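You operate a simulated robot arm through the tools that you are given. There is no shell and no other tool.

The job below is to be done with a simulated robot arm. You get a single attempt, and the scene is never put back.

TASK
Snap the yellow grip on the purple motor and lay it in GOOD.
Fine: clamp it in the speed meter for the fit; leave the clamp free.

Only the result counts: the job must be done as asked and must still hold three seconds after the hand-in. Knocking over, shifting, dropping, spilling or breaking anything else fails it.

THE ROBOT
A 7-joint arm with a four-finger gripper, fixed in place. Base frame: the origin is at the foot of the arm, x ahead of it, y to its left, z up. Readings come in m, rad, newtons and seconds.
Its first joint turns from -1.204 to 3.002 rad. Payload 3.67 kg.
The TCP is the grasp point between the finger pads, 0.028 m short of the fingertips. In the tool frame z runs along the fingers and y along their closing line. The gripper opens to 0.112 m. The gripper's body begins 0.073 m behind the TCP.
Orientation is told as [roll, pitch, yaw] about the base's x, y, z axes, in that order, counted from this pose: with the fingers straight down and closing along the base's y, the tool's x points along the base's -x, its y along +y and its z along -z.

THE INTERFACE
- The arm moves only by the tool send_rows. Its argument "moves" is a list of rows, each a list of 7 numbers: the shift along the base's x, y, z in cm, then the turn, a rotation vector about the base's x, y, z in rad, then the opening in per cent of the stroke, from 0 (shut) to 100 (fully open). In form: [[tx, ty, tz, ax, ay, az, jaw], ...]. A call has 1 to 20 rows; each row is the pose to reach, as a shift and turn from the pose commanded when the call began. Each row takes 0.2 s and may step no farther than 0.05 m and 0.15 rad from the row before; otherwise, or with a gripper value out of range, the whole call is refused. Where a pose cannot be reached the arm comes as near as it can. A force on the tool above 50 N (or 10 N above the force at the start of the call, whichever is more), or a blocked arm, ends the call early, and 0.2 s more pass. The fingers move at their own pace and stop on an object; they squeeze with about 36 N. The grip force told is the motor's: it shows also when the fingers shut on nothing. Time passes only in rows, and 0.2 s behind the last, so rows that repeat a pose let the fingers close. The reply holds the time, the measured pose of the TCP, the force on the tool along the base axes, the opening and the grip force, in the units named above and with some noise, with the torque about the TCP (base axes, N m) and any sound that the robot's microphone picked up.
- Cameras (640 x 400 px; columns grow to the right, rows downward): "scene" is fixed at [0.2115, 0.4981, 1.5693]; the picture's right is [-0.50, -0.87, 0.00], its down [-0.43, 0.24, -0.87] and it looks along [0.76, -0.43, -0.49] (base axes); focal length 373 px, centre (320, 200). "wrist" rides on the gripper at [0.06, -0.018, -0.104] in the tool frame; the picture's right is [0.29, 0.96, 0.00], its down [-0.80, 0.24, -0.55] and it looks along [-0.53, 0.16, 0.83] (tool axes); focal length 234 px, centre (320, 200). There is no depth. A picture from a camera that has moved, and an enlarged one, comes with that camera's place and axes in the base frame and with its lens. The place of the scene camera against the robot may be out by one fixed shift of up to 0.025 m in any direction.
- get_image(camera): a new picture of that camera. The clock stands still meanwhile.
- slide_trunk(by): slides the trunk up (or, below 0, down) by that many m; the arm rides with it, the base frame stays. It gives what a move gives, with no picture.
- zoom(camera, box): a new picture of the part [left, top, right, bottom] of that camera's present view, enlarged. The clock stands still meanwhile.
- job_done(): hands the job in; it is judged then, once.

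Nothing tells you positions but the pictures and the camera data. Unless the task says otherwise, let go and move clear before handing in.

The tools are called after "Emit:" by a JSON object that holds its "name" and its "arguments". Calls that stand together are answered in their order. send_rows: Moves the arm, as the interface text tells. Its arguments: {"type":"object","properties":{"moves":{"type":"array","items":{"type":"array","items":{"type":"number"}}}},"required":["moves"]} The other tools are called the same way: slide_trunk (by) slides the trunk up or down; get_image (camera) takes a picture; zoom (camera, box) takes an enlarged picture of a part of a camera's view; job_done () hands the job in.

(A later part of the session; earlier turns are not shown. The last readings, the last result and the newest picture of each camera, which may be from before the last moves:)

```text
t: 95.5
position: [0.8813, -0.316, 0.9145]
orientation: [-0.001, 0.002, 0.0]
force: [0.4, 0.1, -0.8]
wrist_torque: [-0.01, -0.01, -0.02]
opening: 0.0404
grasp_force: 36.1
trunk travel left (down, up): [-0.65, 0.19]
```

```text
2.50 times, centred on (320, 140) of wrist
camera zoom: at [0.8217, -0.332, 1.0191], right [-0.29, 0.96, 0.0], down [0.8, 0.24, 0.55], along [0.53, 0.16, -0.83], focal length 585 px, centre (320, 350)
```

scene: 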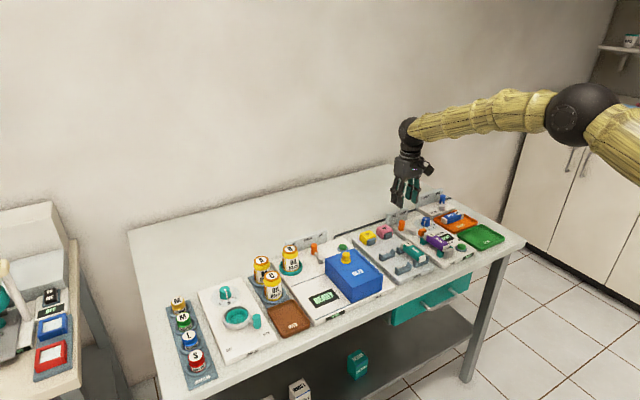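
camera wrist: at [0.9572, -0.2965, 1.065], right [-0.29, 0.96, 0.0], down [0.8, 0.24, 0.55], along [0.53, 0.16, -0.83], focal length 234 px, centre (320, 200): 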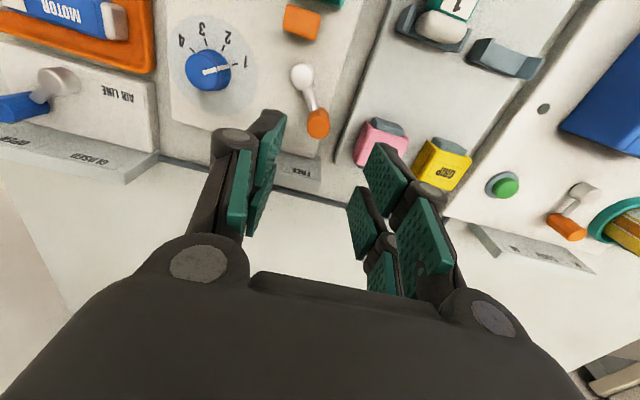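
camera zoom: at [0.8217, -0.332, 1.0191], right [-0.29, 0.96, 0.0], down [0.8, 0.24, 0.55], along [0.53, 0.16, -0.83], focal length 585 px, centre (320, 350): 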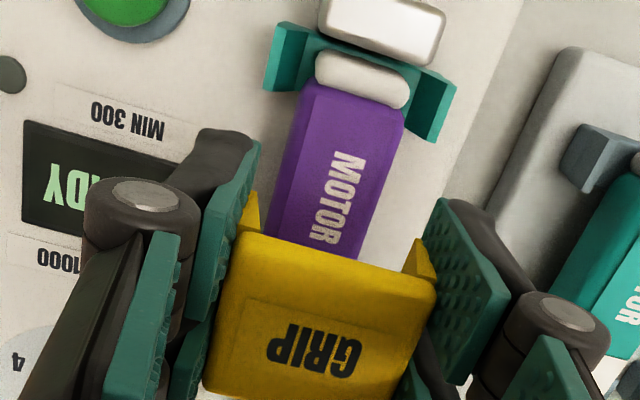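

The clip looks intact. I'll seat it again (press held, then press on top), and afterwards lift only with the clamp freed.

Emit:
{"name": "send_rows", "arguments": {"moves": [[0.1, 0.05, -2, 0, 0, 0, 25], [0.1, 0.05, -4, 0, 0, 0, 25], [0.1, 0.05, -4.7, 0, 0, 0, 25], [0.1, 0.05, -4.7, 0, 0, 0, 25]]}}

Emit:
{"name": "send_rows", "arguments": {"moves": [[0, 0, -0.2, 0, 0, 0, 25], [0, 0, -0.3, 0, 0, 0, 25], [0, 0, -0.3, 0, 0, 0, 25]]}}

Emit:
{"name": "send_rows", "arguments": {"moves": [[0, 0, -0.1, 0, 0, 0, 25], [0, 0, -0.1, 0, 0, 0, 25]]}}

Emit:
{"name": "send_rows", "arguments": {"moves": [[0, 0, -0.1, 0, 0, 0, 25], [0, 0, -0.1, 0, 0, 0, 25]]}}

Emit:
{"name": "send_rows", "arguments": {"moves": [[0, 0, -0.1, 0, 0, 0, 25], [0, 0, -0.1, 0, 0, 0, 25]]}}

```text
t: 96.5
position: [0.8832, -0.3145, 0.8687]
orientation: [0.0, 0.0, 0.0]
force: [1.1, 0.3, -0.3]
wrist_torque: [-0.01, -0.01, 0.03]
opening: 0.0407
grasp_force: 36.1
trunk travel left (down, up): [-0.65, 0.19]
```

```text
t: 97.2
position: [0.883, -0.3155, 0.8668]
orientation: [0.001, -0.001, 0.001]
force: [-0.3, -0.3, -0.1]
wrist_torque: [0.01, -0.02, 0.01]
opening: 0.0408
grasp_force: 36.1
trunk travel left (down, up): [-0.65, 0.19]
```

```text
t: 97.8
position: [0.8823, -0.315, 0.8641]
orientation: [0.0, 0.0, 0.001]
force: [0.2, -0.7, 0.7]
wrist_torque: [0.0, 0.03, 0.01]
opening: 0.0408
grasp_force: 35.8
trunk travel left (down, up): [-0.65, 0.19]
```

```text
t: 98.5
position: [0.8827, -0.3148, 0.8641]
orientation: [0.002, -0.001, -0.001]
force: [0.1, 0.4, -0.4]
wrist_torque: [-0.01, -0.02, -0.02]
opening: 0.041
grasp_force: 36.5
trunk travel left (down, up): [-0.65, 0.19]
```

```text
t: 99.0
position: [0.8818, -0.3149, 0.8621]
orientation: [0.001, -0.002, -0.002]
force: [0.4, -0.4, 0.1]
wrist_torque: [0.02, 0.02, 0.02]
opening: 0.0408
grasp_force: 35.6
trunk travel left (down, up): [-0.65, 0.19]
```

No contact force yet; continuing in 1 mm steps.

Emit:
{"name": "send_rows", "arguments": {"moves": [[0, 0, -0.1, 0, 0, 0, 25], [0, 0, -0.1, 0, 0, 0, 25]]}}

Emit:
{"name": "send_rows", "arguments": {"moves": [[0, 0, -0.1, 0, 0, 0, 25], [0, 0, -0.1, 0, 0, 0, 25]]}}

Emit:
{"name": "send_rows", "arguments": {"moves": [[0, 0, -0.1, 0, 0, 0, 25], [0, 0, -0.1, 0, 0, 0, 25]]}}

Emit:
{"name": "send_rows", "arguments": {"moves": [[0, 0, -0.1, 0, 0, 0, 25], [0, 0, -0.1, 0, 0, 0, 25]]}}

```text
t: 99.7
position: [0.8808, -0.3155, 0.862]
orientation: [-0.001, -0.001, 0.001]
force: [3.3, -1.7, 5.9]
wrist_torque: [0.08, -0.05, 0.02]
opening: 0.0407
grasp_force: 36.2
trunk travel left (down, up): [-0.65, 0.19]
```

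```text
t: 100.2
position: [0.8819, -0.3141, 0.8621]
orientation: [0.0, 0.0, -0.001]
force: [6.2, -1.6, 14.6]
wrist_torque: [0.04, -0.09, -0.02]
opening: 0.0406
grasp_force: 36.0
trunk travel left (down, up): [-0.65, 0.19]
```

```text
t: 100.8
position: [0.881, -0.3149, 0.862]
orientation: [-0.001, -0.002, -0.001]
force: [9.6, -4.3, 27.2]
wrist_torque: [-0.07, -0.15, 0.01]
opening: 0.0404
grasp_force: 35.6
trunk travel left (down, up): [-0.65, 0.19]
```

```text
t: 101.5
position: [0.8813, -0.3155, 0.8619]
orientation: [-0.002, -0.003, -0.001]
force: [15.8, -8.5, 37.1]
wrist_torque: [-0.22, -0.36, -0.06]
opening: 0.0403
grasp_force: 36.0
trunk travel left (down, up): [-0.65, 0.19]
```

37 N pressed. I'll unload to about zero and then a slight negative force to feel the retention (≤4 N).

Emit:
{"name": "send_rows", "arguments": {"moves": [[0, 0, 0.2, 0, 0, 0, 25], [0, 0, 0.35, 0, 0, 0, 25], [0, 0, 0.35, 0, 0, 0, 25]]}}

Emit:
{"name": "send_rows", "arguments": {"moves": [[0, 0, 0.05, 0, 0, 0, 25], [0, 0, 0.05, 0, 0, 0, 25]]}}

Emit:
{"name": "send_rows", "arguments": {"moves": [[0, 0, 0.03, 0, 0, 0, 25], [0, 0, 0.03, 0, 0, 0, 25]]}}

```text
t: 102.2
position: [0.8809, -0.316, 0.8622]
orientation: [0.0, 0.0, 0.001]
force: [19.8, -13.0, 24.1]
wrist_torque: [-0.27, -0.61, -0.03]
opening: 0.0406
grasp_force: 36.3
trunk travel left (down, up): [-0.65, 0.19]
```

```text
t: 102.8
position: [0.8813, -0.3143, 0.8625]
orientation: [0.0, 0.002, 0.0]
force: [17.0, -11.0, 17.0]
wrist_torque: [-0.29, -0.51, -0.02]
opening: 0.0406
grasp_force: 36.4
trunk travel left (down, up): [-0.65, 0.19]
```

```text
t: 103.5
position: [0.8814, -0.3158, 0.8628]
orientation: [0.0, 0.004, 0.0]
force: [14.2, -12.0, 13.4]
wrist_torque: [-0.28, -0.41, -0.05]
opening: 0.0405
grasp_force: 36.1
trunk travel left (down, up): [-0.65, 0.19]
```

The clip now resists ~20 N sideways — it's firmly engaged. I'll release gently, rise, and give one last top press.

Emit:
{"name": "send_rows", "arguments": {"moves": [[0, 0, 0.1, 0, 0, 0, 25], [0, 0, 0.1, 0, 0, 0, 32], [0, 0, 0.1, 0, 0, 0, 45], [0, 0, 0.1, 0, 0, 0, 50], [0, 0, 0.1, 0, 0, 0, 50], [0, 0, 3, 0, 0, 0, 50], [0, 0, 6, 0, 0, 0, 50], [0, 0, 6, 0, 0, 0, 0], [0, 0, 6, 0, 0, 0, 0], [0, 0, 6, 0, 0, 0, 0]]}}

Emit:
{"name": "zoom", "arguments": {"camera": "scene", "box": [420, 220, 460, 255]}}

```text
t: 105.7
position: [0.8822, -0.3168, 0.9212]
orientation: [-0.001, 0.001, 0.001]
force: [-0.4, -0.2, -0.2]
wrist_torque: [-0.01, 0.01, -0.02]
opening: 0.0
grasp_force: 35.6
trunk travel left (down, up): [-0.65, 0.19]
```

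```text
11.43 times, centred on (440, 238) of scene
camera zoom: at [0.2115, 0.4981, 1.5693], right [-0.5, -0.87, 0.0], down [-0.43, 0.24, -0.87], along [0.76, -0.43, -0.49], focal length 4264 px, centre (-1051, -229)
```

zoom: 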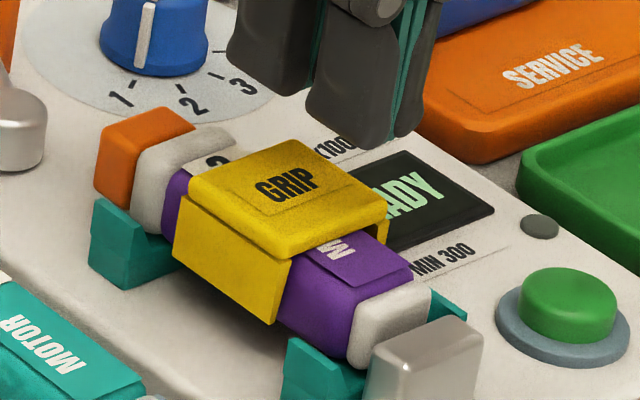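

Now the final top press.

Emit:
{"name": "send_rows", "arguments": {"moves": [[0, 0.15, -1, 0, 0, 0, 0], [0, 0.15, -2.6, 0, 0, 0, 0], [0, 0.15, -2.6, 0, 0, 0, 0]]}}

Emit:
{"name": "send_rows", "arguments": {"moves": [[0, 0, -0.2, 0, 0, 0, 0], [0, 0, -0.4, 0, 0, 0, 0], [0, 0, -0.4, 0, 0, 0, 0]]}}

Emit:
{"name": "send_rows", "arguments": {"moves": [[0, 0, -0.2, 0, 0, 0, 0], [0, 0, -0.2, 0, 0, 0, 0]]}}

Emit:
{"name": "send_rows", "arguments": {"moves": [[0, 0, -0.15, 0, 0, 0, 0], [0, 0, -0.15, 0, 0, 0, 0]]}}

Emit:
{"name": "send_rows", "arguments": {"moves": [[0, 0, -0.15, 0, 0, 0, 0], [0, 0, -0.15, 0, 0, 0, 0]]}}

```text
t: 106.5
position: [0.8832, -0.3137, 0.8977]
orientation: [0.001, -0.001, -0.001]
force: [-1.5, -0.9, 0.1]
wrist_torque: [-0.01, -0.03, 0.02]
opening: 0.0
grasp_force: 35.5
trunk travel left (down, up): [-0.65, 0.19]
```

```text
t: 107.2
position: [0.8829, -0.3133, 0.8929]
orientation: [-0.001, 0.0, 0.0]
force: [0.8, 0.6, 0.6]
wrist_torque: [-0.02, 0.0, 0.01]
opening: 0.0
grasp_force: 35.6
trunk travel left (down, up): [-0.65, 0.19]
```

```text
t: 107.8
position: [0.8814, -0.3127, 0.8909]
orientation: [0.001, 0.001, -0.002]
force: [0.9, -0.6, 2.0]
wrist_torque: [0.0, 0.01, -0.01]
opening: 0.006
grasp_force: 35.8
trunk travel left (down, up): [-0.65, 0.19]
```

```text
t: 108.5
position: [0.8804, -0.3137, 0.8913]
orientation: [0.0, -0.002, 0.002]
force: [-0.6, -1.6, 9.9]
wrist_torque: [-0.04, -0.02, 0.02]
opening: 0.0059
grasp_force: 36.2
trunk travel left (down, up): [-0.65, 0.19]
```

```text
t: 109.0
position: [0.8819, -0.3135, 0.8907]
orientation: [-0.002, -0.003, 0.0]
force: [2.3, -1.1, 20.6]
wrist_torque: [-0.06, -0.08, -0.02]
opening: 0.006
grasp_force: 35.9
trunk travel left (down, up): [-0.65, 0.19]
```

Emit:
{"name": "send_rows", "arguments": {"moves": [[0, 0, -0.15, 0, 0, 0, 0], [0, 0, -0.15, 0, 0, 0, 0]]}}

Emit:
{"name": "send_rows", "arguments": {"moves": [[0, 0, -0.1, 0, 0, 0, 0], [0, 0, -0.1, 0, 0, 0, 0]]}}

Emit:
{"name": "send_rows", "arguments": {"moves": [[0, 0, 0.3, 0, 0, 0, 0], [0, 0, 0.7, 0, 0, 0, 0], [0, 0, 4, 0, 0, 0, 0], [3, 0.5, 8, 0, 0, 0, 26], [7, 1.5, 8, 0, 0, 0, 26], [9, 1.5, 8, 0, 0, 0, 26], [9, 1.5, 8, 0, 0, 0, 26]]}}

Emit:
{"name": "zoom", "arguments": {"camera": "wrist", "box": [220, 20, 420, 240]}}

Emit:
{"name": "zoom", "arguments": {"camera": "scene", "box": [400, 200, 470, 260]}}

```text
t: 109.7
position: [0.8813, -0.3141, 0.8896]
orientation: [-0.003, -0.004, 0.001]
force: [8.0, -3.2, 36.5]
wrist_torque: [-0.12, -0.34, -0.02]
opening: 0.006
grasp_force: 36.0
trunk travel left (down, up): [-0.65, 0.19]
```

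```text
t: 110.4
position: [0.882, -0.3124, 0.8916]
orientation: [0.001, -0.008, -0.001]
force: [-6.7, 0.8, 18.5]
wrist_torque: [0.01, 0.18, -0.02]
opening: 0.0058
grasp_force: 35.7
trunk travel left (down, up): [-0.65, 0.19]
stopped in row 2: the force on the tool passed its limit at 50 N (the readings are from after the stop); the commanded pose is now the measured one
```

```text
refused: row 4 steps farther than a row can; nothing moved
```

```text
1.82 times, centred on (320, 130) of wrist
camera zoom: at [0.8202, -0.3293, 0.9945], right [-0.29, 0.96, 0.0], down [0.79, 0.24, 0.56], along [0.54, 0.16, -0.83], focal length 426 px, centre (320, 327)
```

zoom: 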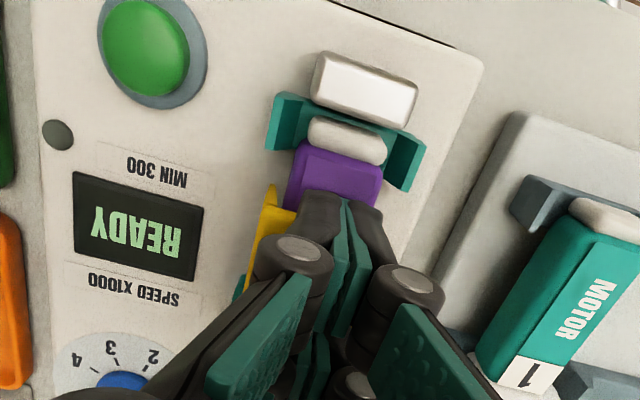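

```text
6.67 times, centred on (435, 230) of scene
camera zoom: at [0.2115, 0.4981, 1.5693], right [-0.5, -0.87, 0.0], down [-0.43, 0.24, -0.87], along [0.76, -0.43, -0.49], focal length 2488 px, centre (-447, 0)
```

zoom: 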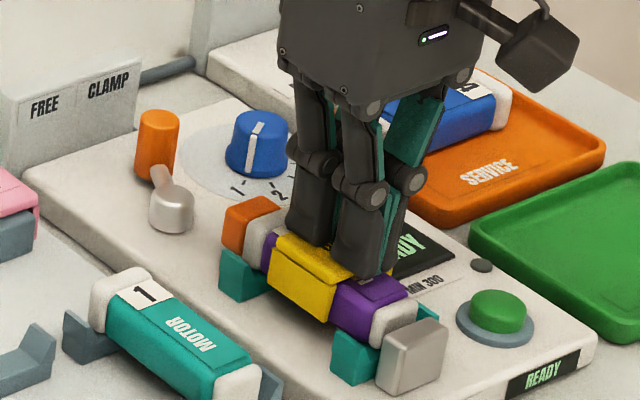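

The top press hit 50 N and the clip is down flush. Now I'll rise and move to the lever to return it to FREE.

Emit:
{"name": "send_rows", "arguments": {"moves": [[0, 0, 0.5, 0, 0, 0, 0], [0, 0, 3, 0, 0.006, 0, 0], [0, 0, 6.5, 0, 0.006, 0, 0], [3, -0.3, 8, 0, 0.006, 0, 26], [7, -0.8, 8, 0, 0.006, 0, 26], [11, -1.2, 8, 0, 0.006, 0, 26], [12.1, -1.2, 8, 0, 0.006, 0, 26], [12.1, -1.2, 8, 0, 0.006, 0, 26], [12.1, -1.2, 8, 0, 0.006, 0, 26]]}}

Emit:
{"name": "zoom", "arguments": {"camera": "wrist", "box": [220, 20, 420, 240]}}

Emit:
{"name": "zoom", "arguments": {"camera": "scene", "box": [390, 180, 470, 260]}}

```text
t: 112.4
position: [1.0041, -0.3264, 0.9682]
orientation: [0.0, 0.001, -0.001]
force: [-0.9, 0.4, 0.1]
wrist_torque: [0.01, 0.02, 0.03]
opening: 0.0292
grasp_force: 0.1
trunk travel left (down, up): [-0.65, 0.19]
```

```text
1.82 times, centred on (320, 130) of wrist
camera zoom: at [0.9437, -0.3429, 1.0728], right [-0.29, 0.96, 0.0], down [0.8, 0.24, 0.55], along [0.53, 0.16, -0.83], focal length 426 px, centre (320, 327)
```

zoom: 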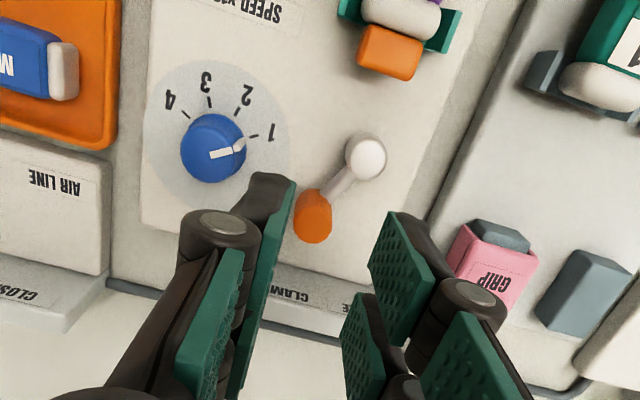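

```text
5.00 times, centred on (430, 220) of scene
camera zoom: at [0.2115, 0.4981, 1.5693], right [-0.5, -0.87, 0.0], down [-0.43, 0.24, -0.87], along [0.76, -0.43, -0.49], focal length 1866 px, centre (-230, 100)
```

zoom: 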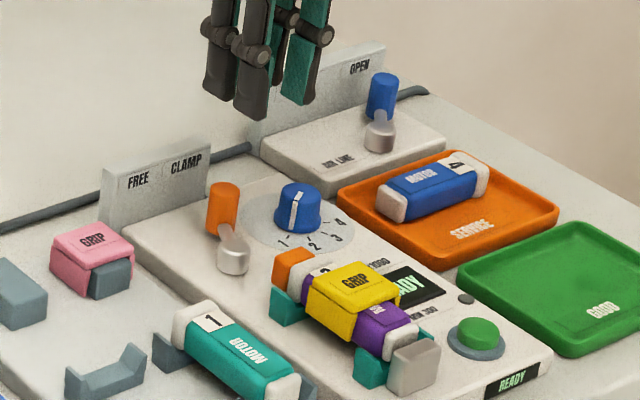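

The handle is centred under the outer legs. Descending astride it.

Emit:
{"name": "send_rows", "arguments": {"moves": [[0, 0.1, -4, 0, 0, 0, 31], [0, 0.1, -7.5, 0, 0, 0, 31], [0, 0.1, -8.5, 0, 0, 0, 31], [0, 0.1, -8.5, 0, 0, 0, 31]]}}

Emit:
{"name": "zoom", "arguments": {"camera": "wrist", "box": [220, 20, 420, 240]}}

Emit:
{"name": "send_rows", "arguments": {"moves": [[0, 0, -0.8, 0, 0, 0, 31], [0, 0, -1.2, 0, 0, 0, 31], [0, 0, -1.2, 0, 0, 0, 31]]}}

Emit:
{"name": "zoom", "arguments": {"camera": "wrist", "box": [220, 20, 420, 240]}}

```text
t: 113.4
position: [1.0045, -0.3252, 0.881]
orientation: [-0.001, 0.002, -0.001]
force: [-0.5, -0.4, -0.5]
wrist_torque: [-0.02, -0.03, -0.01]
opening: 0.0346
grasp_force: 0.0
trunk travel left (down, up): [-0.65, 0.19]
```

```text
1.82 times, centred on (320, 130) of wrist
camera zoom: at [0.9437, -0.3408, 0.9859], right [-0.29, 0.96, 0.0], down [0.8, 0.24, 0.55], along [0.53, 0.16, -0.83], focal length 426 px, centre (320, 327)
```

zoom: 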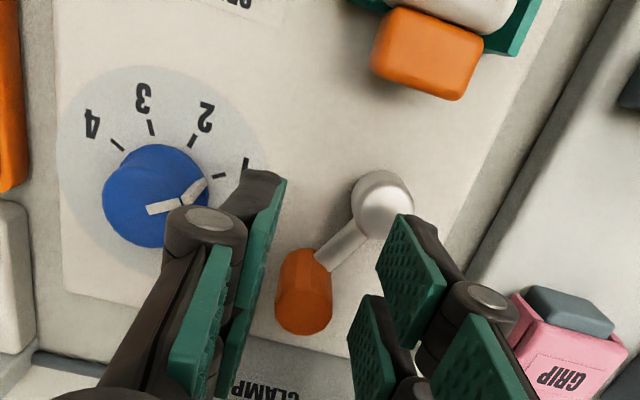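

```text
t: 114.2
position: [1.0042, -0.3223, 0.8696]
orientation: [0.0, 0.002, -0.001]
force: [0.2, 0.6, -0.1]
wrist_torque: [-0.03, 0.0, 0.01]
opening: 0.0347
grasp_force: 0.0
trunk travel left (down, up): [-0.65, 0.19]
```

```text
1.82 times, centred on (320, 130) of wrist
camera zoom: at [0.9432, -0.3398, 0.9742], right [-0.29, 0.96, 0.0], down [0.8, 0.24, 0.55], along [0.53, 0.16, -0.83], focal length 426 px, centre (320, 327)
```

zoom: 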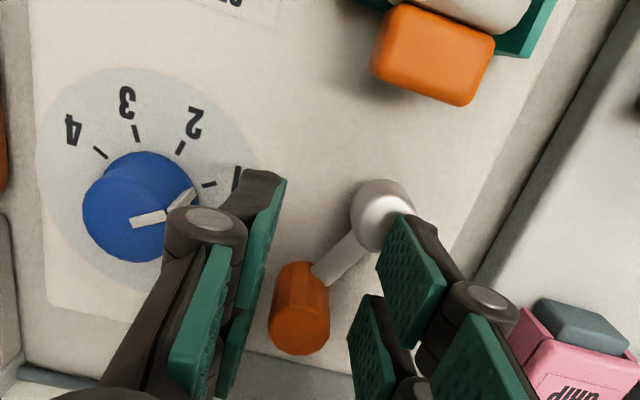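

In position without contact. Sweeping +y back to FREE.

Emit:
{"name": "send_rows", "arguments": {"moves": [[0, 0, 0, 0, 0, 0, 26], [0.1, 0.8, 0, 0, 0, 0, 26], [0.3, 1.7, 0, 0, 0, 0, 26], [0.3, 2.6, 0, 0, 0, 0, 26], [0.1, 3.4, 0, 0, 0, 0, 26], [0, 4.2, 0, 0, 0, 0, 26], [0, 4.2, 0, 0, 0, 0, 26]]}}

Emit:
{"name": "zoom", "arguments": {"camera": "wrist", "box": [220, 20, 420, 240]}}

Emit:
{"name": "zoom", "arguments": {"camera": "scene", "box": [390, 190, 450, 250]}}

```text
t: 115.8
position: [1.0037, -0.2831, 0.8692]
orientation: [0.0, 0.002, 0.0]
force: [-0.2, -0.4, 0.0]
wrist_torque: [0.0, -0.01, -0.02]
opening: 0.0291
grasp_force: 0.0
trunk travel left (down, up): [-0.65, 0.19]
```

```text
1.82 times, centred on (320, 130) of wrist
camera zoom: at [0.9437, -0.2989, 0.9748], right [-0.29, 0.96, 0.0], down [0.8, 0.24, 0.55], along [0.53, 0.16, -0.83], focal length 426 px, centre (320, 327)
```

zoom: 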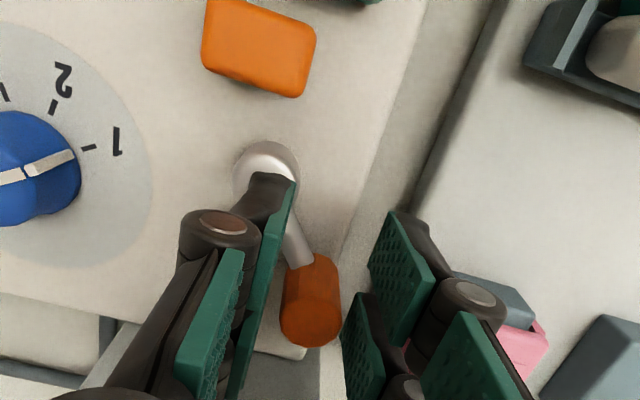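

```text
6.67 times, centred on (420, 220) of scene
camera zoom: at [0.2115, 0.4981, 1.5693], right [-0.5, -0.87, 0.0], down [-0.43, 0.24, -0.87], along [0.76, -0.43, -0.49], focal length 2488 px, centre (-347, 67)
```

zoom: 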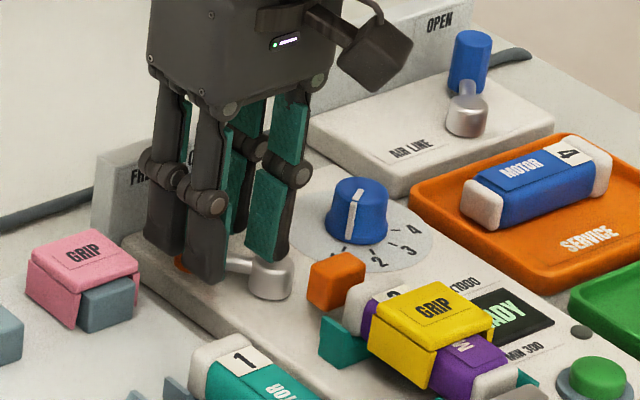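

The pad has retracted. I'll push a few more millimetres to the FREE end stop.

Emit:
{"name": "send_rows", "arguments": {"moves": [[0, 0.3, 0, 0, 0, 0, 26], [0, 0.5, 0, 0, 0, 0, 26], [0, 0.5, 0, 0, 0, 0, 26]]}}

Emit:
{"name": "send_rows", "arguments": {"moves": [[0, 0.2, 0, 0, 0, 0, 26], [0, 0.2, 0, 0, 0, 0, 26]]}}

Emit:
{"name": "send_rows", "arguments": {"moves": [[0, 0.2, 0, 0, 0, 0, 26], [0, 0.2, 0, 0, 0, 0, 26]]}}

Emit:
{"name": "zoom", "arguments": {"camera": "wrist", "box": [220, 20, 420, 240]}}

```text
t: 116.6
position: [1.0043, -0.2773, 0.8691]
orientation: [0.001, 0.001, 0.001]
force: [-1.3, -0.5, -0.9]
wrist_torque: [-0.01, 0.02, -0.03]
opening: 0.0294
grasp_force: 0.2
trunk travel left (down, up): [-0.65, 0.19]
```

```text
t: 117.2
position: [1.0039, -0.2762, 0.8706]
orientation: [0.001, 0.002, -0.001]
force: [0.2, -4.6, 0.4]
wrist_torque: [-0.1, -0.04, -0.08]
opening: 0.0319
grasp_force: 2.4
trunk travel left (down, up): [-0.65, 0.19]
```

```text
t: 117.8
position: [1.0041, -0.2748, 0.8698]
orientation: [-0.001, 0.001, 0.0]
force: [1.4, -9.6, 0.5]
wrist_torque: [-0.21, -0.11, -0.11]
opening: 0.0344
grasp_force: 5.4
trunk travel left (down, up): [-0.65, 0.19]
```

```text
1.82 times, centred on (320, 130) of wrist
camera zoom: at [0.9437, -0.2911, 0.9749], right [-0.29, 0.96, 0.0], down [0.8, 0.24, 0.55], along [0.53, 0.16, -0.83], focal length 426 px, centre (320, 327)
```

zoom: 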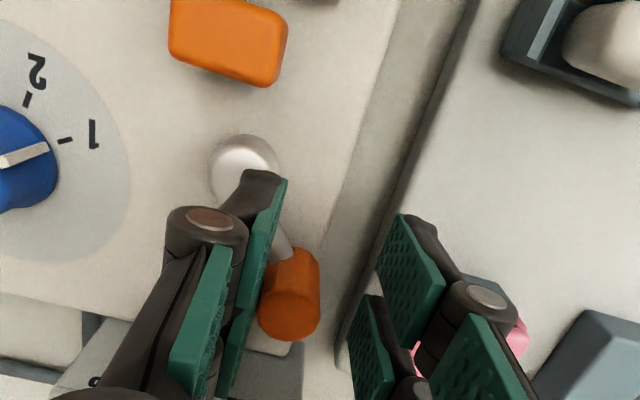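

FREE end stop reached. I'll back off, lift clear, and hover over the motor assembly.

Emit:
{"name": "send_rows", "arguments": {"moves": [[0, -0.5, 0, 0, 0, 0, 28], [0, -0.6, 0, 0, 0, 0, 30], [0, -0.6, 3, 0, 0, 0, 30], [0, -0.6, 7, 0, 0, 0, 35], [-4, -1.6, 9, 0, 0, 0, 50], [-8, -2.8, 9, 0, 0, 0, 100], [-12.2, -3.6, 9, 0, 0, 0, 100], [-12.2, -3.6, 9, 0, 0, 0, 100], [-12.2, -3.6, 9, 0, 0, 0, 100]]}}

Emit:
{"name": "zoom", "arguments": {"camera": "wrist", "box": [240, 30, 400, 240]}}

Emit:
{"name": "zoom", "arguments": {"camera": "scene", "box": [400, 195, 480, 265]}}

```text
t: 119.8
position: [0.8825, -0.3124, 0.9608]
orientation: [-0.001, 0.001, 0.0]
force: [-0.4, -0.3, 0.0]
wrist_torque: [0.02, -0.03, -0.02]
opening: 0.1117
grasp_force: 0.1
trunk travel left (down, up): [-0.65, 0.19]
```

```text
1.90 times, centred on (320, 135) of wrist
camera zoom: at [0.8214, -0.3274, 1.0652], right [-0.29, 0.96, 0.0], down [0.8, 0.24, 0.55], along [0.53, 0.16, -0.83], focal length 446 px, centre (320, 324)
```

zoom: 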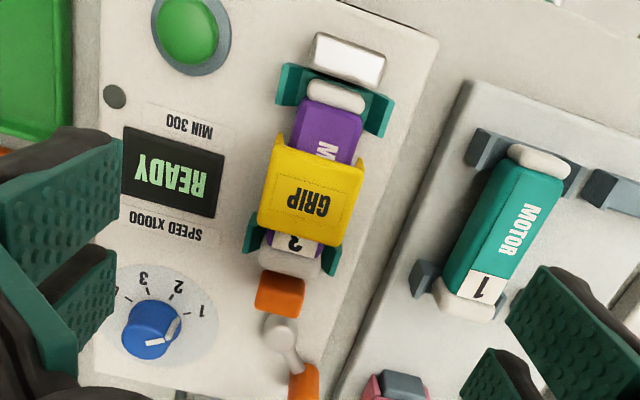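

```text
5.71 times, centred on (440, 230) of scene
camera zoom: at [0.2115, 0.4981, 1.5693], right [-0.5, -0.87, 0.0], down [-0.43, 0.24, -0.87], along [0.76, -0.43, -0.49], focal length 2132 px, centre (-366, 29)
```

zoom: 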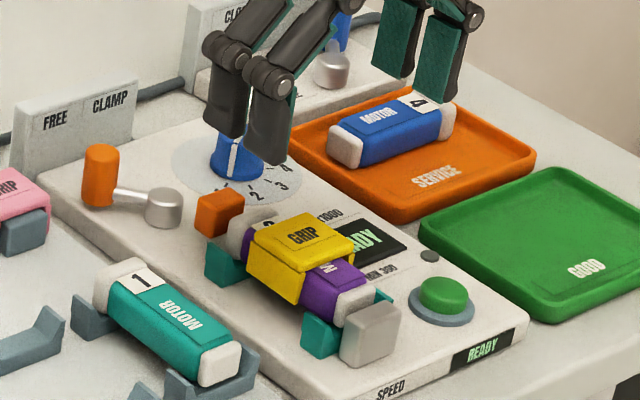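

The lever is back at FREE. Now grasping the grip and lifting gently to see if the motor comes along.

Emit:
{"name": "send_rows", "arguments": {"moves": [[0, -0.25, -1, 0, 0, 0, 50], [0, -0.25, -5, 0, 0, 0, 50], [0, -0.25, -8.5, 0, 0, 0, 50], [0, -0.25, -9.9, 0, 0, 0, 50], [0, -0.25, -9.9, 0, 0, 0, 50], [0, -0.25, -9.9, 0, 0, 0, 35], [0, -0.25, -9.9, 0, 0, 0, 25], [0, -0.25, -9.9, 0, 0, 0, 25], [0, -0.25, -9.9, 0, 0, 0, 25]]}}

Emit:
{"name": "send_rows", "arguments": {"moves": [[0, 0, 0.1, 0, 0, 0, 25], [0, 0, 0.1, 0, 0, 0, 25]]}}

Emit:
{"name": "send_rows", "arguments": {"moves": [[0, 0, 0.2, 0, 0, 0, 25], [0, 0, 0.4, 0, 0, 0, 25], [0, 0, 0.4, 0, 0, 0, 25]]}}

Emit:
{"name": "zoom", "arguments": {"camera": "scene", "box": [425, 225, 460, 255]}}

Emit:
{"name": "zoom", "arguments": {"camera": "wrist", "box": [240, 20, 400, 220]}}

```text
t: 121.8
position: [0.8823, -0.3135, 0.8623]
orientation: [0.0, 0.002, 0.001]
force: [1.2, -1.3, 1.2]
wrist_torque: [0.02, -0.06, -0.03]
opening: 0.0404
grasp_force: 36.2
trunk travel left (down, up): [-0.65, 0.19]
```

```text
t: 122.4
position: [0.8836, -0.3127, 0.8636]
orientation: [0.0, 0.002, 0.001]
force: [-0.4, 0.2, 0.5]
wrist_torque: [0.01, 0.0, -0.04]
opening: 0.0404
grasp_force: 36.1
trunk travel left (down, up): [-0.65, 0.19]
```

```text
t: 123.2
position: [0.8815, -0.3128, 0.8659]
orientation: [0.001, 0.002, 0.0]
force: [0.2, 0.2, -1.3]
wrist_torque: [0.01, -0.02, 0.0]
opening: 0.0404
grasp_force: 36.1
trunk travel left (down, up): [-0.65, 0.19]
```

```text
13.33 times, centred on (442, 240) of scene
camera zoom: at [0.2115, 0.4981, 1.5693], right [-0.5, -0.87, 0.0], down [-0.43, 0.24, -0.87], along [0.76, -0.43, -0.49], focal length 4975 px, centre (-1313, -333)
```

zoom: 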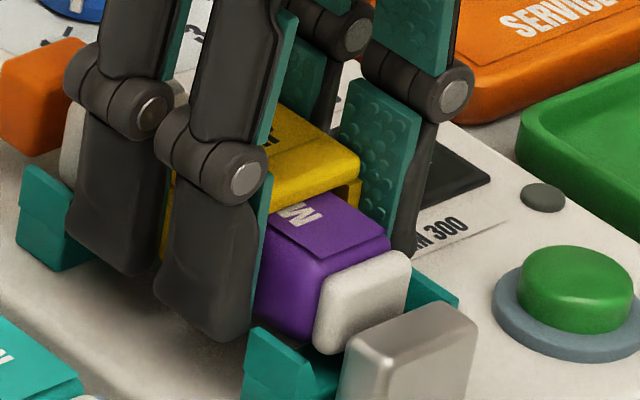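

```text
2.00 times, centred on (320, 120) of wrist
camera zoom: at [0.8221, -0.3284, 0.9711], right [-0.29, 0.96, 0.0], down [0.8, 0.24, 0.55], along [0.53, 0.16, -0.83], focal length 468 px, centre (320, 360)
```

zoom: 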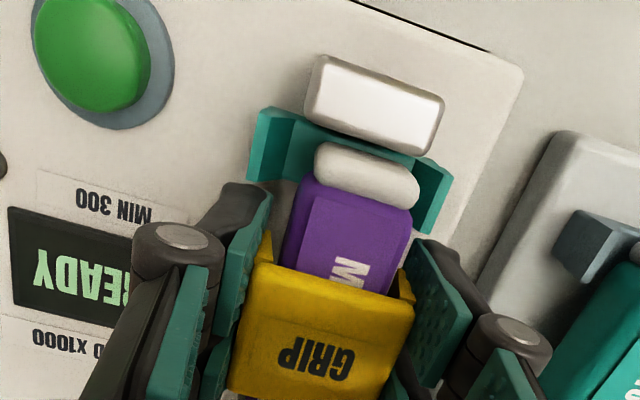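

The motor seems to be coming up with the grip. Lifting further slowly.

Emit:
{"name": "send_rows", "arguments": {"moves": [[0, 0, 0.5, 0, 0, 0, 25], [0, 0, 1, 0, 0, 0, 25], [0, 0, 2, 0, 0, 0, 25], [0, 0, 3, 0, 0, 0, 25], [0, 0, 3, 0, 0, 0, 25]]}}

Emit:
{"name": "zoom", "arguments": {"camera": "scene", "box": [415, 210, 465, 255]}}

Emit:
{"name": "zoom", "arguments": {"camera": "wrist", "box": [240, 20, 400, 220]}}

```text
t: 124.4
position: [0.8822, -0.3131, 0.8961]
orientation: [-0.001, 0.003, -0.001]
force: [0.1, -1.0, -1.2]
wrist_torque: [-0.03, 0.03, 0.01]
opening: 0.0404
grasp_force: 35.8
trunk travel left (down, up): [-0.65, 0.19]
```

```text
8.89 times, centred on (440, 232) of scene
camera zoom: at [0.2115, 0.4981, 1.5693], right [-0.5, -0.87, 0.0], down [-0.43, 0.24, -0.87], along [0.76, -0.43, -0.49], focal length 3317 px, centre (-747, -89)
```

zoom: 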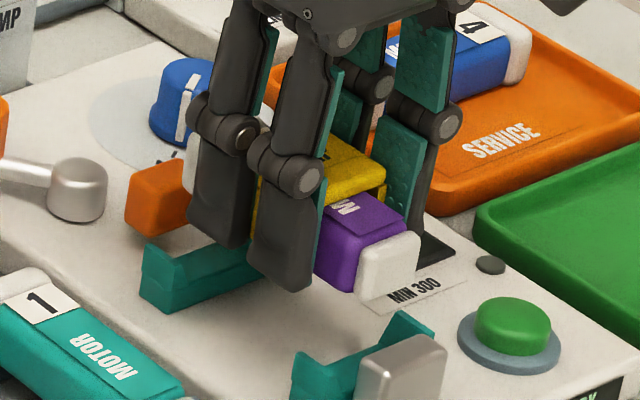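

```text
2.00 times, centred on (320, 120) of wrist
camera zoom: at [0.8216, -0.3292, 1.0011], right [-0.29, 0.96, 0.0], down [0.8, 0.24, 0.55], along [0.53, 0.16, -0.83], focal length 468 px, centre (320, 360)
```

zoom: 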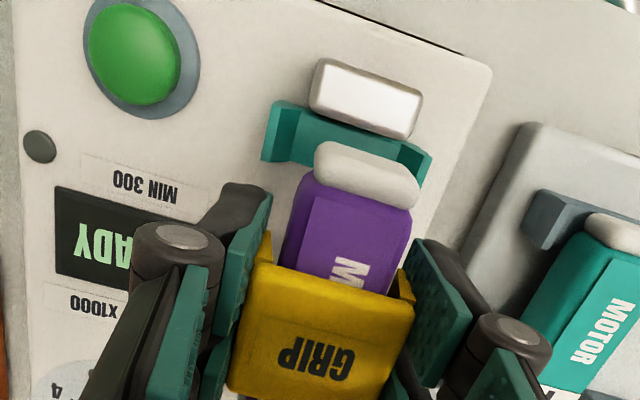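

The motor lifts together with the grip — it's snapped. I'll carry it over the GOOD tray and look at the tray first.

Emit:
{"name": "send_rows", "arguments": {"moves": [[0, 0, 3, 0, 0, 0, 25], [-0.5, -4, 5, 0, 0, 0, 25], [-1, -8, 5, 0, 0, 0, 25], [-1.5, -12, 5, 0, 0, 0, 25], [-2, -16, 5, 0, 0, 0, 25], [-2.3, -19.6, 5, 0, 0, 0, 25], [-2.3, -19.6, 5, 0, 0, 0, 25], [-2.3, -19.6, 5, 0, 0, 0, 25]]}}

Emit:
{"name": "get_image", "arguments": {"camera": "wrist"}}

Emit:
{"name": "zoom", "arguments": {"camera": "wrist", "box": [200, 20, 440, 240]}}

Emit:
{"name": "zoom", "arguments": {"camera": "scene", "box": [420, 180, 520, 265]}}

```text
t: 126.2
position: [0.8585, -0.5096, 0.9475]
orientation: [0.0, 0.002, -0.001]
force: [-0.1, 0.1, -0.8]
wrist_torque: [0.03, -0.03, 0.0]
opening: 0.0404
grasp_force: 36.0
trunk travel left (down, up): [-0.65, 0.19]
```

```text
taken
camera wrist: at [0.7977, -0.5258, 1.0512], right [-0.29, 0.96, 0.0], down [0.8, 0.24, 0.55], along [0.53, 0.16, -0.83], focal length 234 px, centre (320, 200)
```

wrist: 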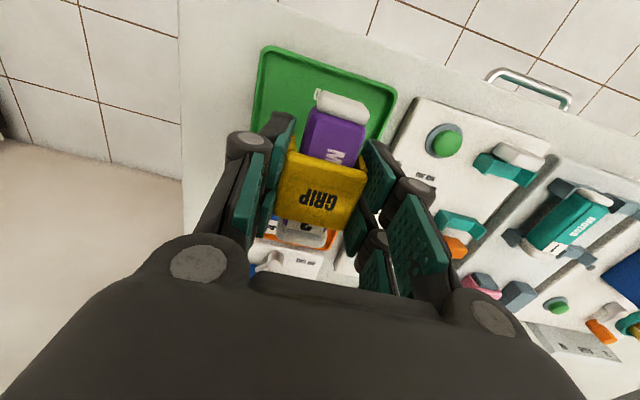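

```text
1.82 times, centred on (320, 130) of wrist
camera zoom: at [0.7977, -0.5258, 1.0512], right [-0.29, 0.96, 0.0], down [0.8, 0.24, 0.55], along [0.53, 0.16, -0.83], focal length 426 px, centre (320, 327)
```

zoom: 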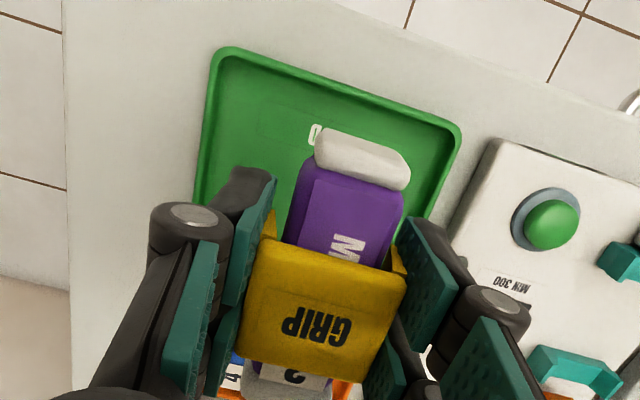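

```text
4.71 times, centred on (470, 222) of scene
camera zoom: at [0.2115, 0.4981, 1.5693], right [-0.5, -0.87, 0.0], down [-0.43, 0.24, -0.87], along [0.76, -0.43, -0.49], focal length 1756 px, centre (-386, 94)
```

zoom: 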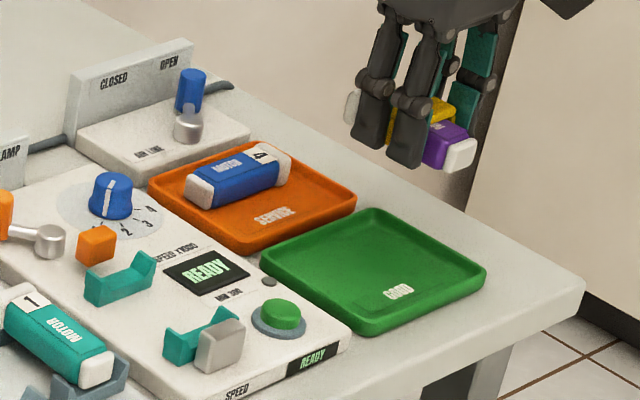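

The tray spans roughly x 0.812–0.912, y −0.571…−0.451, so the motor fits better along y. I'll rotate the tool 90° about z, in stages.

Emit:
{"name": "send_rows", "arguments": {"moves": [[0, 0, 0, 0, 0, 0.13, 25], [0, 0, 0, 0, 0, 0.26, 25], [0, 0, 0, 0, 0, 0.39, 25], [0, 0, 0, 0, 0, 0.52, 25], [0, 0, 0, 0, 0, 0.52, 25]]}}

Emit:
{"name": "get_image", "arguments": {"camera": "scene"}}

```text
t: 127.4
position: [0.8582, -0.5083, 0.9468]
orientation: [0.0, 0.002, 0.523]
force: [-0.3, 0.1, -1.7]
wrist_torque: [0.0, -0.02, 0.0]
opening: 0.0407
grasp_force: 35.8
trunk travel left (down, up): [-0.65, 0.19]
```

```text
taken
```

scene: 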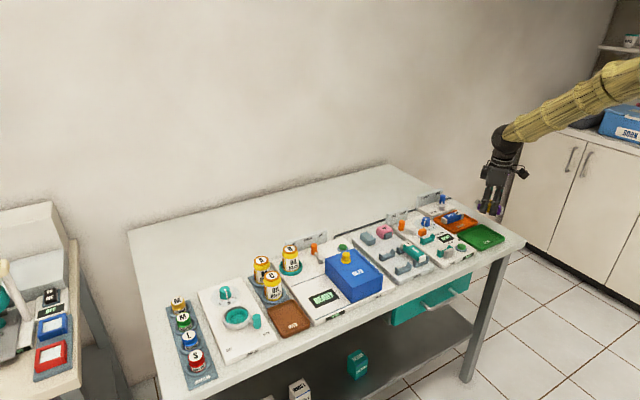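

Rotation works cleanly. Completing the turn to 90°.

Emit:
{"name": "send_rows", "arguments": {"moves": [[0, 0, 0, 0, 0, 0.13, 25], [0, 0, 0, 0, 0, 0.26, 25], [0, 0, 0, 0, 0, 0.39, 25], [0, 0, 0, 0, 0, 0.52, 25], [0, 0, 0, 0, 0, 0.65, 25], [0, 0, 0, 0, 0, 0.78, 25], [0, 0, 0, 0, 0, 0.91, 25], [0, 0, 0, 0, 0, 1.05, 25], [0, 0, 0, 0, 0, 1.05, 25], [0, 0, 0, 0, 0, 1.05, 25]]}}

Emit:
{"name": "get_image", "arguments": {"camera": "wrist"}}

Emit:
{"name": "zoom", "arguments": {"camera": "scene", "box": [420, 150, 530, 265]}}

```text
t: 129.6
position: [0.8593, -0.5088, 0.9459]
orientation: [0.002, 0.002, 1.571]
force: [-0.1, 0.3, -1.1]
wrist_torque: [-0.03, 0.02, 0.04]
opening: 0.0405
grasp_force: 36.0
trunk travel left (down, up): [-0.65, 0.19]
```

```text
taken
camera wrist: at [0.8764, -0.5663, 1.0508], right [-0.96, -0.29, 0.0], down [-0.24, 0.8, 0.55], along [-0.16, 0.53, -0.83], focal length 234 px, centre (320, 200)
```

wrist: 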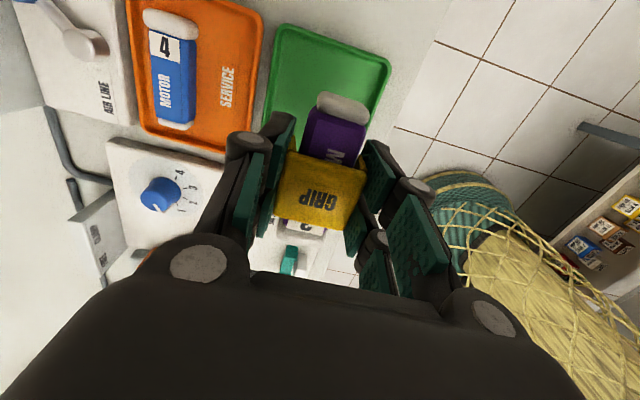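

```text
3.48 times, centred on (475, 208) of scene
camera zoom: at [0.2115, 0.4981, 1.5693], right [-0.5, -0.87, 0.0], down [-0.43, 0.24, -0.87], along [0.76, -0.43, -0.49], focal length 1298 px, centre (-219, 174)
```

zoom: 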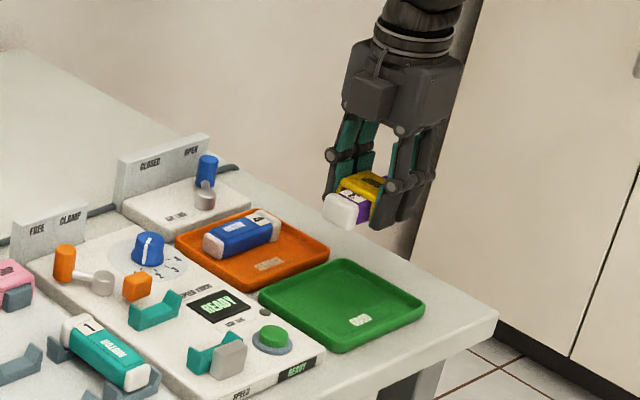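

Now at yaw 90°, with the motor along y. I'll centre over the tray (≈(0.864,−0.512)) and lower.

Emit:
{"name": "send_rows", "arguments": {"moves": [[0.5, -0.3, -1, 0, 0, 0, 25], [0.5, -0.3, -4, 0, 0, 0, 25], [0.5, -0.3, -7, 0, 0, 0, 25], [0.5, -0.3, -7, 0, 0, 0, 25], [0.5, -0.3, -7, 0, 0, 0, 25]]}}

Emit:
{"name": "get_image", "arguments": {"camera": "wrist"}}

Emit:
{"name": "zoom", "arguments": {"camera": "scene", "box": [430, 190, 520, 265]}}

```text
t: 130.8
position: [0.8654, -0.5119, 0.8755]
orientation: [0.001, 0.0, 1.569]
force: [0.2, -0.8, -0.7]
wrist_torque: [-0.03, -0.03, 0.02]
opening: 0.0404
grasp_force: 36.3
trunk travel left (down, up): [-0.65, 0.19]
```

```text
taken
camera wrist: at [0.8821, -0.5695, 0.9804], right [-0.96, -0.29, 0.0], down [-0.24, 0.8, 0.55], along [-0.16, 0.53, -0.83], focal length 234 px, centre (320, 200)
```

wrist: 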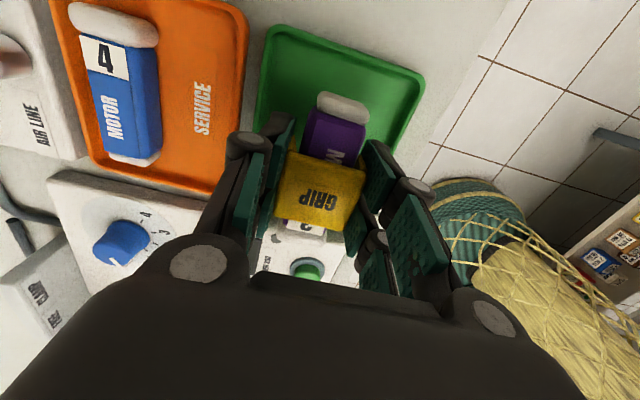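

```text
5.33 times, centred on (475, 228) of scene
camera zoom: at [0.2115, 0.4981, 1.5693], right [-0.5, -0.87, 0.0], down [-0.43, 0.24, -0.87], along [0.76, -0.43, -0.49], focal length 1990 px, centre (-507, 53)
```

zoom: 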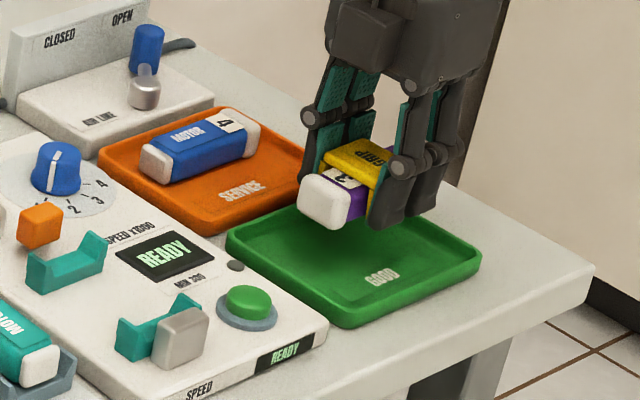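

Well centred in the tray. Lowering with force monitoring.

Emit:
{"name": "send_rows", "arguments": {"moves": [[0, 0, -1, 0, 0, 0, 25], [0, 0, -2, 0, 0, 0, 25], [0, 0, -2.4, 0, 0, 0, 25], [0, 0, -2.4, 0, 0, 0, 25]]}}

Emit:
{"name": "send_rows", "arguments": {"moves": [[0, 0, -0.3, 0, 0, 0, 25], [0, 0, -0.3, 0, 0, 0, 25]]}}

Emit:
{"name": "send_rows", "arguments": {"moves": [[0, 0, -0.2, 0, 0, 0, 25], [0, 0, -0.2, 0, 0, 0, 25]]}}

Emit:
{"name": "zoom", "arguments": {"camera": "scene", "box": [450, 205, 510, 255]}}

```text
t: 131.8
position: [0.8635, -0.5119, 0.8518]
orientation: [-0.001, 0.001, 1.57]
force: [-0.1, 0.6, -0.9]
wrist_torque: [-0.04, 0.01, -0.05]
opening: 0.0406
grasp_force: 35.9
trunk travel left (down, up): [-0.65, 0.19]
```

```text
t: 132.4
position: [0.8635, -0.5116, 0.8485]
orientation: [-0.001, 0.001, 1.569]
force: [-0.6, 0.4, -1.4]
wrist_torque: [0.02, 0.02, 0.0]
opening: 0.0403
grasp_force: 36.1
trunk travel left (down, up): [-0.65, 0.19]
```

```text
t: 133.0
position: [0.8625, -0.5111, 0.8466]
orientation: [0.001, 0.001, 1.567]
force: [0.5, -0.3, -0.9]
wrist_torque: [-0.01, 0.03, 0.0]
opening: 0.0405
grasp_force: 36.5
trunk travel left (down, up): [-0.65, 0.19]
```

```text
8.00 times, centred on (480, 230) of scene
camera zoom: at [0.2115, 0.4981, 1.5693], right [-0.5, -0.87, 0.0], down [-0.43, 0.24, -0.87], along [0.76, -0.43, -0.49], focal length 2985 px, centre (-960, -40)
```

zoom: 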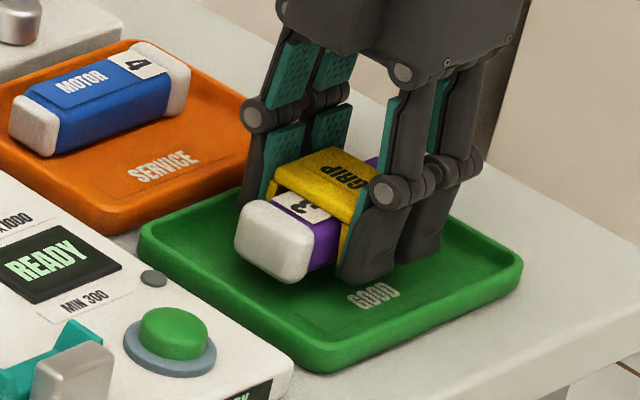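

Still ~1 cm above the floor. Continuing.

Emit:
{"name": "send_rows", "arguments": {"moves": [[0, 0, -0.3, 0, 0, 0, 25], [0, 0, -0.3, 0, 0, 0, 25]]}}

Emit:
{"name": "send_rows", "arguments": {"moves": [[0, 0, -0.2, 0, 0, 0, 25], [0, 0, -0.2, 0, 0, 0, 25]]}}

Emit:
{"name": "send_rows", "arguments": {"moves": [[0, 0, -0.2, 0, 0, 0, 25], [0, 0, -0.2, 0, 0, 0, 25]]}}

Emit:
{"name": "zoom", "arguments": {"camera": "scene", "box": [450, 205, 510, 255]}}

```text
t: 133.6
position: [0.8636, -0.511, 0.8445]
orientation: [0.0, 0.002, 1.568]
force: [0.2, -1.0, -1.2]
wrist_torque: [0.02, 0.03, -0.03]
opening: 0.0406
grasp_force: 35.6
trunk travel left (down, up): [-0.65, 0.19]
```

```text
t: 134.2
position: [0.8643, -0.5112, 0.8414]
orientation: [-0.001, 0.001, 1.568]
force: [-0.2, 0.8, -1.1]
wrist_torque: [-0.02, 0.02, -0.02]
opening: 0.0403
grasp_force: 35.8
trunk travel left (down, up): [-0.65, 0.19]
```

```text
t: 134.8
position: [0.8639, -0.5121, 0.8394]
orientation: [-0.001, 0.003, 1.568]
force: [-1.1, -0.3, -0.9]
wrist_torque: [0.0, -0.03, 0.01]
opening: 0.0405
grasp_force: 35.9
trunk travel left (down, up): [-0.65, 0.19]
```

```text
8.00 times, centred on (480, 230) of scene
camera zoom: at [0.2115, 0.4981, 1.5693], right [-0.5, -0.87, 0.0], down [-0.43, 0.24, -0.87], along [0.76, -0.43, -0.49], focal length 2985 px, centre (-960, -40)
```

zoom: 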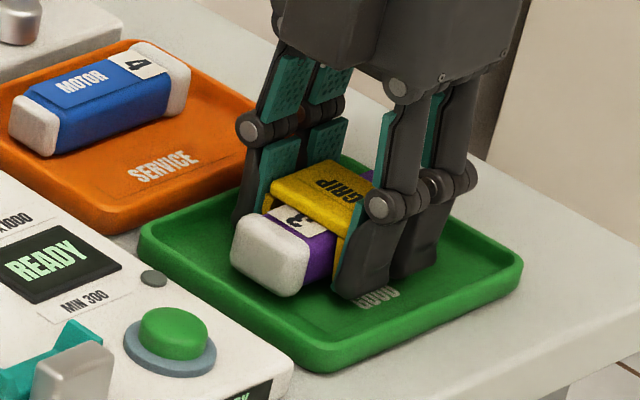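

Nearly on the floor. Using 1 mm steps.

Emit:
{"name": "send_rows", "arguments": {"moves": [[0, 0, -0.15, 0, 0, 0, 25], [0, 0, -0.15, 0, 0, 0, 25]]}}

Emit:
{"name": "send_rows", "arguments": {"moves": [[0, 0, -0.15, 0, 0, 0, 25], [0, 0, -0.15, 0, 0, 0, 25]]}}

Emit:
{"name": "send_rows", "arguments": {"moves": [[0, 0, -0.1, 0, 0, 0, 25], [0, 0, -0.1, 0, 0, 0, 25]]}}

```text
t: 135.4
position: [0.863, -0.512, 0.8389]
orientation: [0.001, -0.002, 1.567]
force: [-0.4, -0.1, -1.7]
wrist_torque: [-0.02, 0.0, 0.0]
opening: 0.0403
grasp_force: 35.6
trunk travel left (down, up): [-0.65, 0.19]
```

```text
t: 136.0
position: [0.8629, -0.5119, 0.8376]
orientation: [0.0, 0.002, 1.568]
force: [-0.4, 0.1, -0.8]
wrist_torque: [-0.01, -0.03, 0.01]
opening: 0.0404
grasp_force: 36.4
trunk travel left (down, up): [-0.65, 0.19]
```

```text
t: 136.6
position: [0.8639, -0.5104, 0.8361]
orientation: [0.0, 0.002, 1.569]
force: [-0.4, -0.1, -1.2]
wrist_torque: [0.05, 0.0, 0.02]
opening: 0.0401
grasp_force: 35.8
trunk travel left (down, up): [-0.65, 0.19]
```

Emit:
{"name": "send_rows", "arguments": {"moves": [[0, 0, -0.15, 0, 0, 0, 25], [0, 0, -0.15, 0, 0, 0, 25]]}}

Emit:
{"name": "send_rows", "arguments": {"moves": [[0, 0, -0.1, 0, 0, 0, 25], [0, 0, -0.1, 0, 0, 0, 25]]}}

Emit:
{"name": "send_rows", "arguments": {"moves": [[0, 0, -0.1, 0, 0, 0, 25], [0, 0, -0.1, 0, 0, 0, 25]]}}

Emit:
{"name": "zoom", "arguments": {"camera": "scene", "box": [450, 205, 510, 255]}}

```text
t: 137.2
position: [0.8646, -0.5132, 0.8345]
orientation: [0.001, 0.002, 1.569]
force: [-0.3, -0.5, -1.5]
wrist_torque: [0.0, 0.06, -0.01]
opening: 0.0405
grasp_force: 35.7
trunk travel left (down, up): [-0.65, 0.19]
```

```text
t: 137.8
position: [0.8638, -0.5109, 0.8331]
orientation: [0.0, 0.002, 1.568]
force: [-0.2, 0.3, -0.7]
wrist_torque: [0.0, 0.01, 0.0]
opening: 0.0403
grasp_force: 35.7
trunk travel left (down, up): [-0.65, 0.19]
```

```text
t: 138.4
position: [0.8641, -0.511, 0.8342]
orientation: [-0.002, 0.002, 1.57]
force: [0.8, -1.9, 6.3]
wrist_torque: [0.0, -0.02, -0.02]
opening: 0.0405
grasp_force: 36.0
trunk travel left (down, up): [-0.65, 0.19]
```

```text
8.00 times, centred on (480, 230) of scene
camera zoom: at [0.2115, 0.4981, 1.5693], right [-0.5, -0.87, 0.0], down [-0.43, 0.24, -0.87], along [0.76, -0.43, -0.49], focal length 2985 px, centre (-960, -40)
```

zoom: 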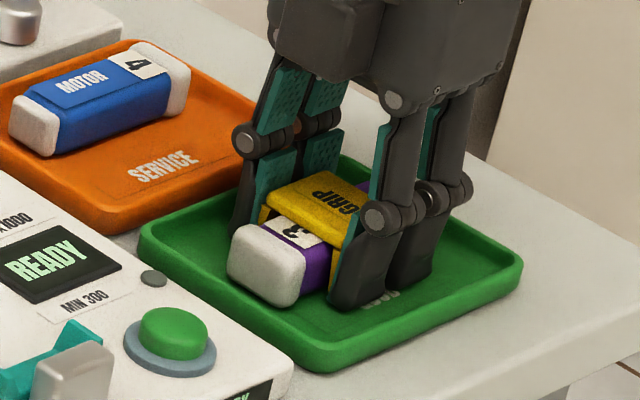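

Touchdown at 6 N. Releasing with a modest opening (legs stay inside the rim), then lifting straight up.

Emit:
{"name": "send_rows", "arguments": {"moves": [[0, 0, 0.05, 0, 0, 0, 25], [0, 0, 0.05, 0, 0, 0, 38], [0, 0, 0.05, 0, 0, 0, 45], [0, 0, 0.05, 0, 0, 0, 45], [0, 0, 0.05, 0, 0, 0, 45], [0, 0, 1, 0, 0, 0, 45], [0, 0, 3, 0, 0, 0, 45], [0, 0, 6, 0, 0, 0, 45], [0, 0, 10, 0, 0, 0, 45], [0, 0, 14, 0, 0, 0, 60], [0, 0, 14, 0, 0, 0, 60]]}}

Emit:
{"name": "zoom", "arguments": {"camera": "scene", "box": [450, 205, 510, 255]}}

Emit:
{"name": "get_image", "arguments": {"camera": "wrist"}}

Emit:
{"name": "zoom", "arguments": {"camera": "scene", "box": [340, 190, 520, 290]}}

```text
t: 140.8
position: [0.8645, -0.5111, 0.9716]
orientation: [0.001, 0.0, 1.569]
force: [-0.6, -0.3, -0.5]
wrist_torque: [0.04, 0.02, 0.0]
opening: 0.0672
grasp_force: 0.1
trunk travel left (down, up): [-0.65, 0.19]
```

```text
8.00 times, centred on (480, 230) of scene
camera zoom: at [0.2115, 0.4981, 1.5693], right [-0.5, -0.87, 0.0], down [-0.43, 0.24, -0.87], along [0.76, -0.43, -0.49], focal length 2985 px, centre (-960, -40)
```

zoom: 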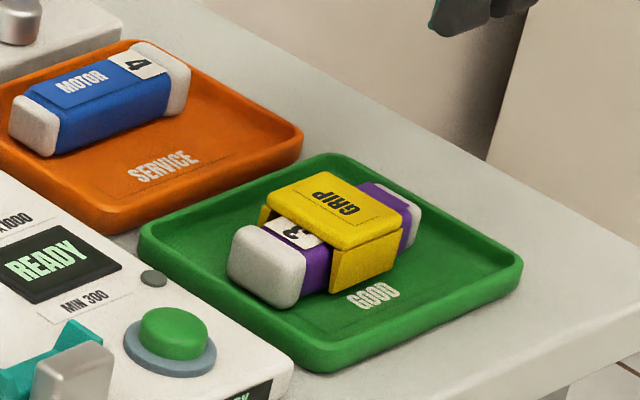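

```text
taken
camera wrist: at [0.882, -0.5689, 1.0763], right [-0.96, -0.29, 0.0], down [-0.24, 0.8, 0.55], along [-0.16, 0.53, -0.83], focal length 234 px, centre (320, 200)
```

wrist: 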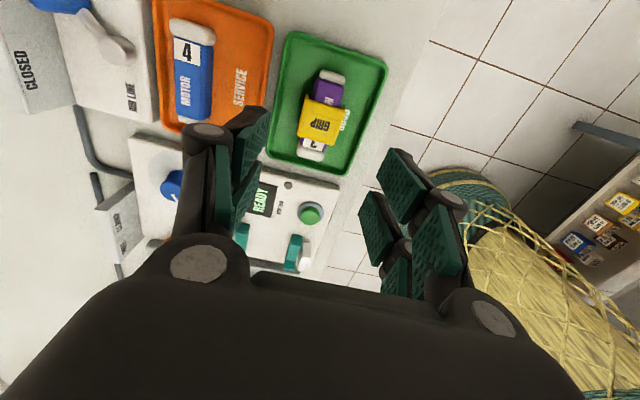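

```text
3.56 times, centred on (430, 240) of scene
camera zoom: at [0.2115, 0.4981, 1.5693], right [-0.5, -0.87, 0.0], down [-0.43, 0.24, -0.87], along [0.76, -0.43, -0.49], focal length 1327 px, centre (-71, 58)
```

zoom: 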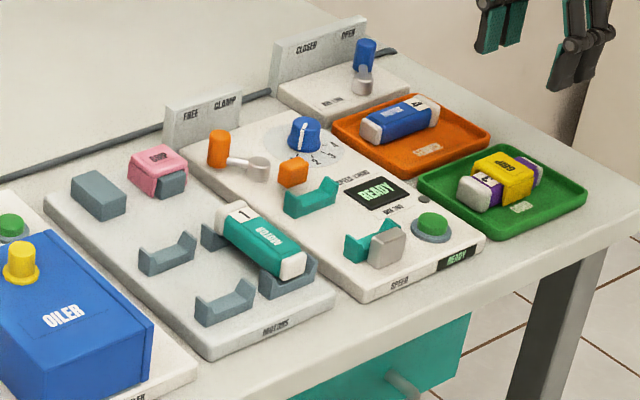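

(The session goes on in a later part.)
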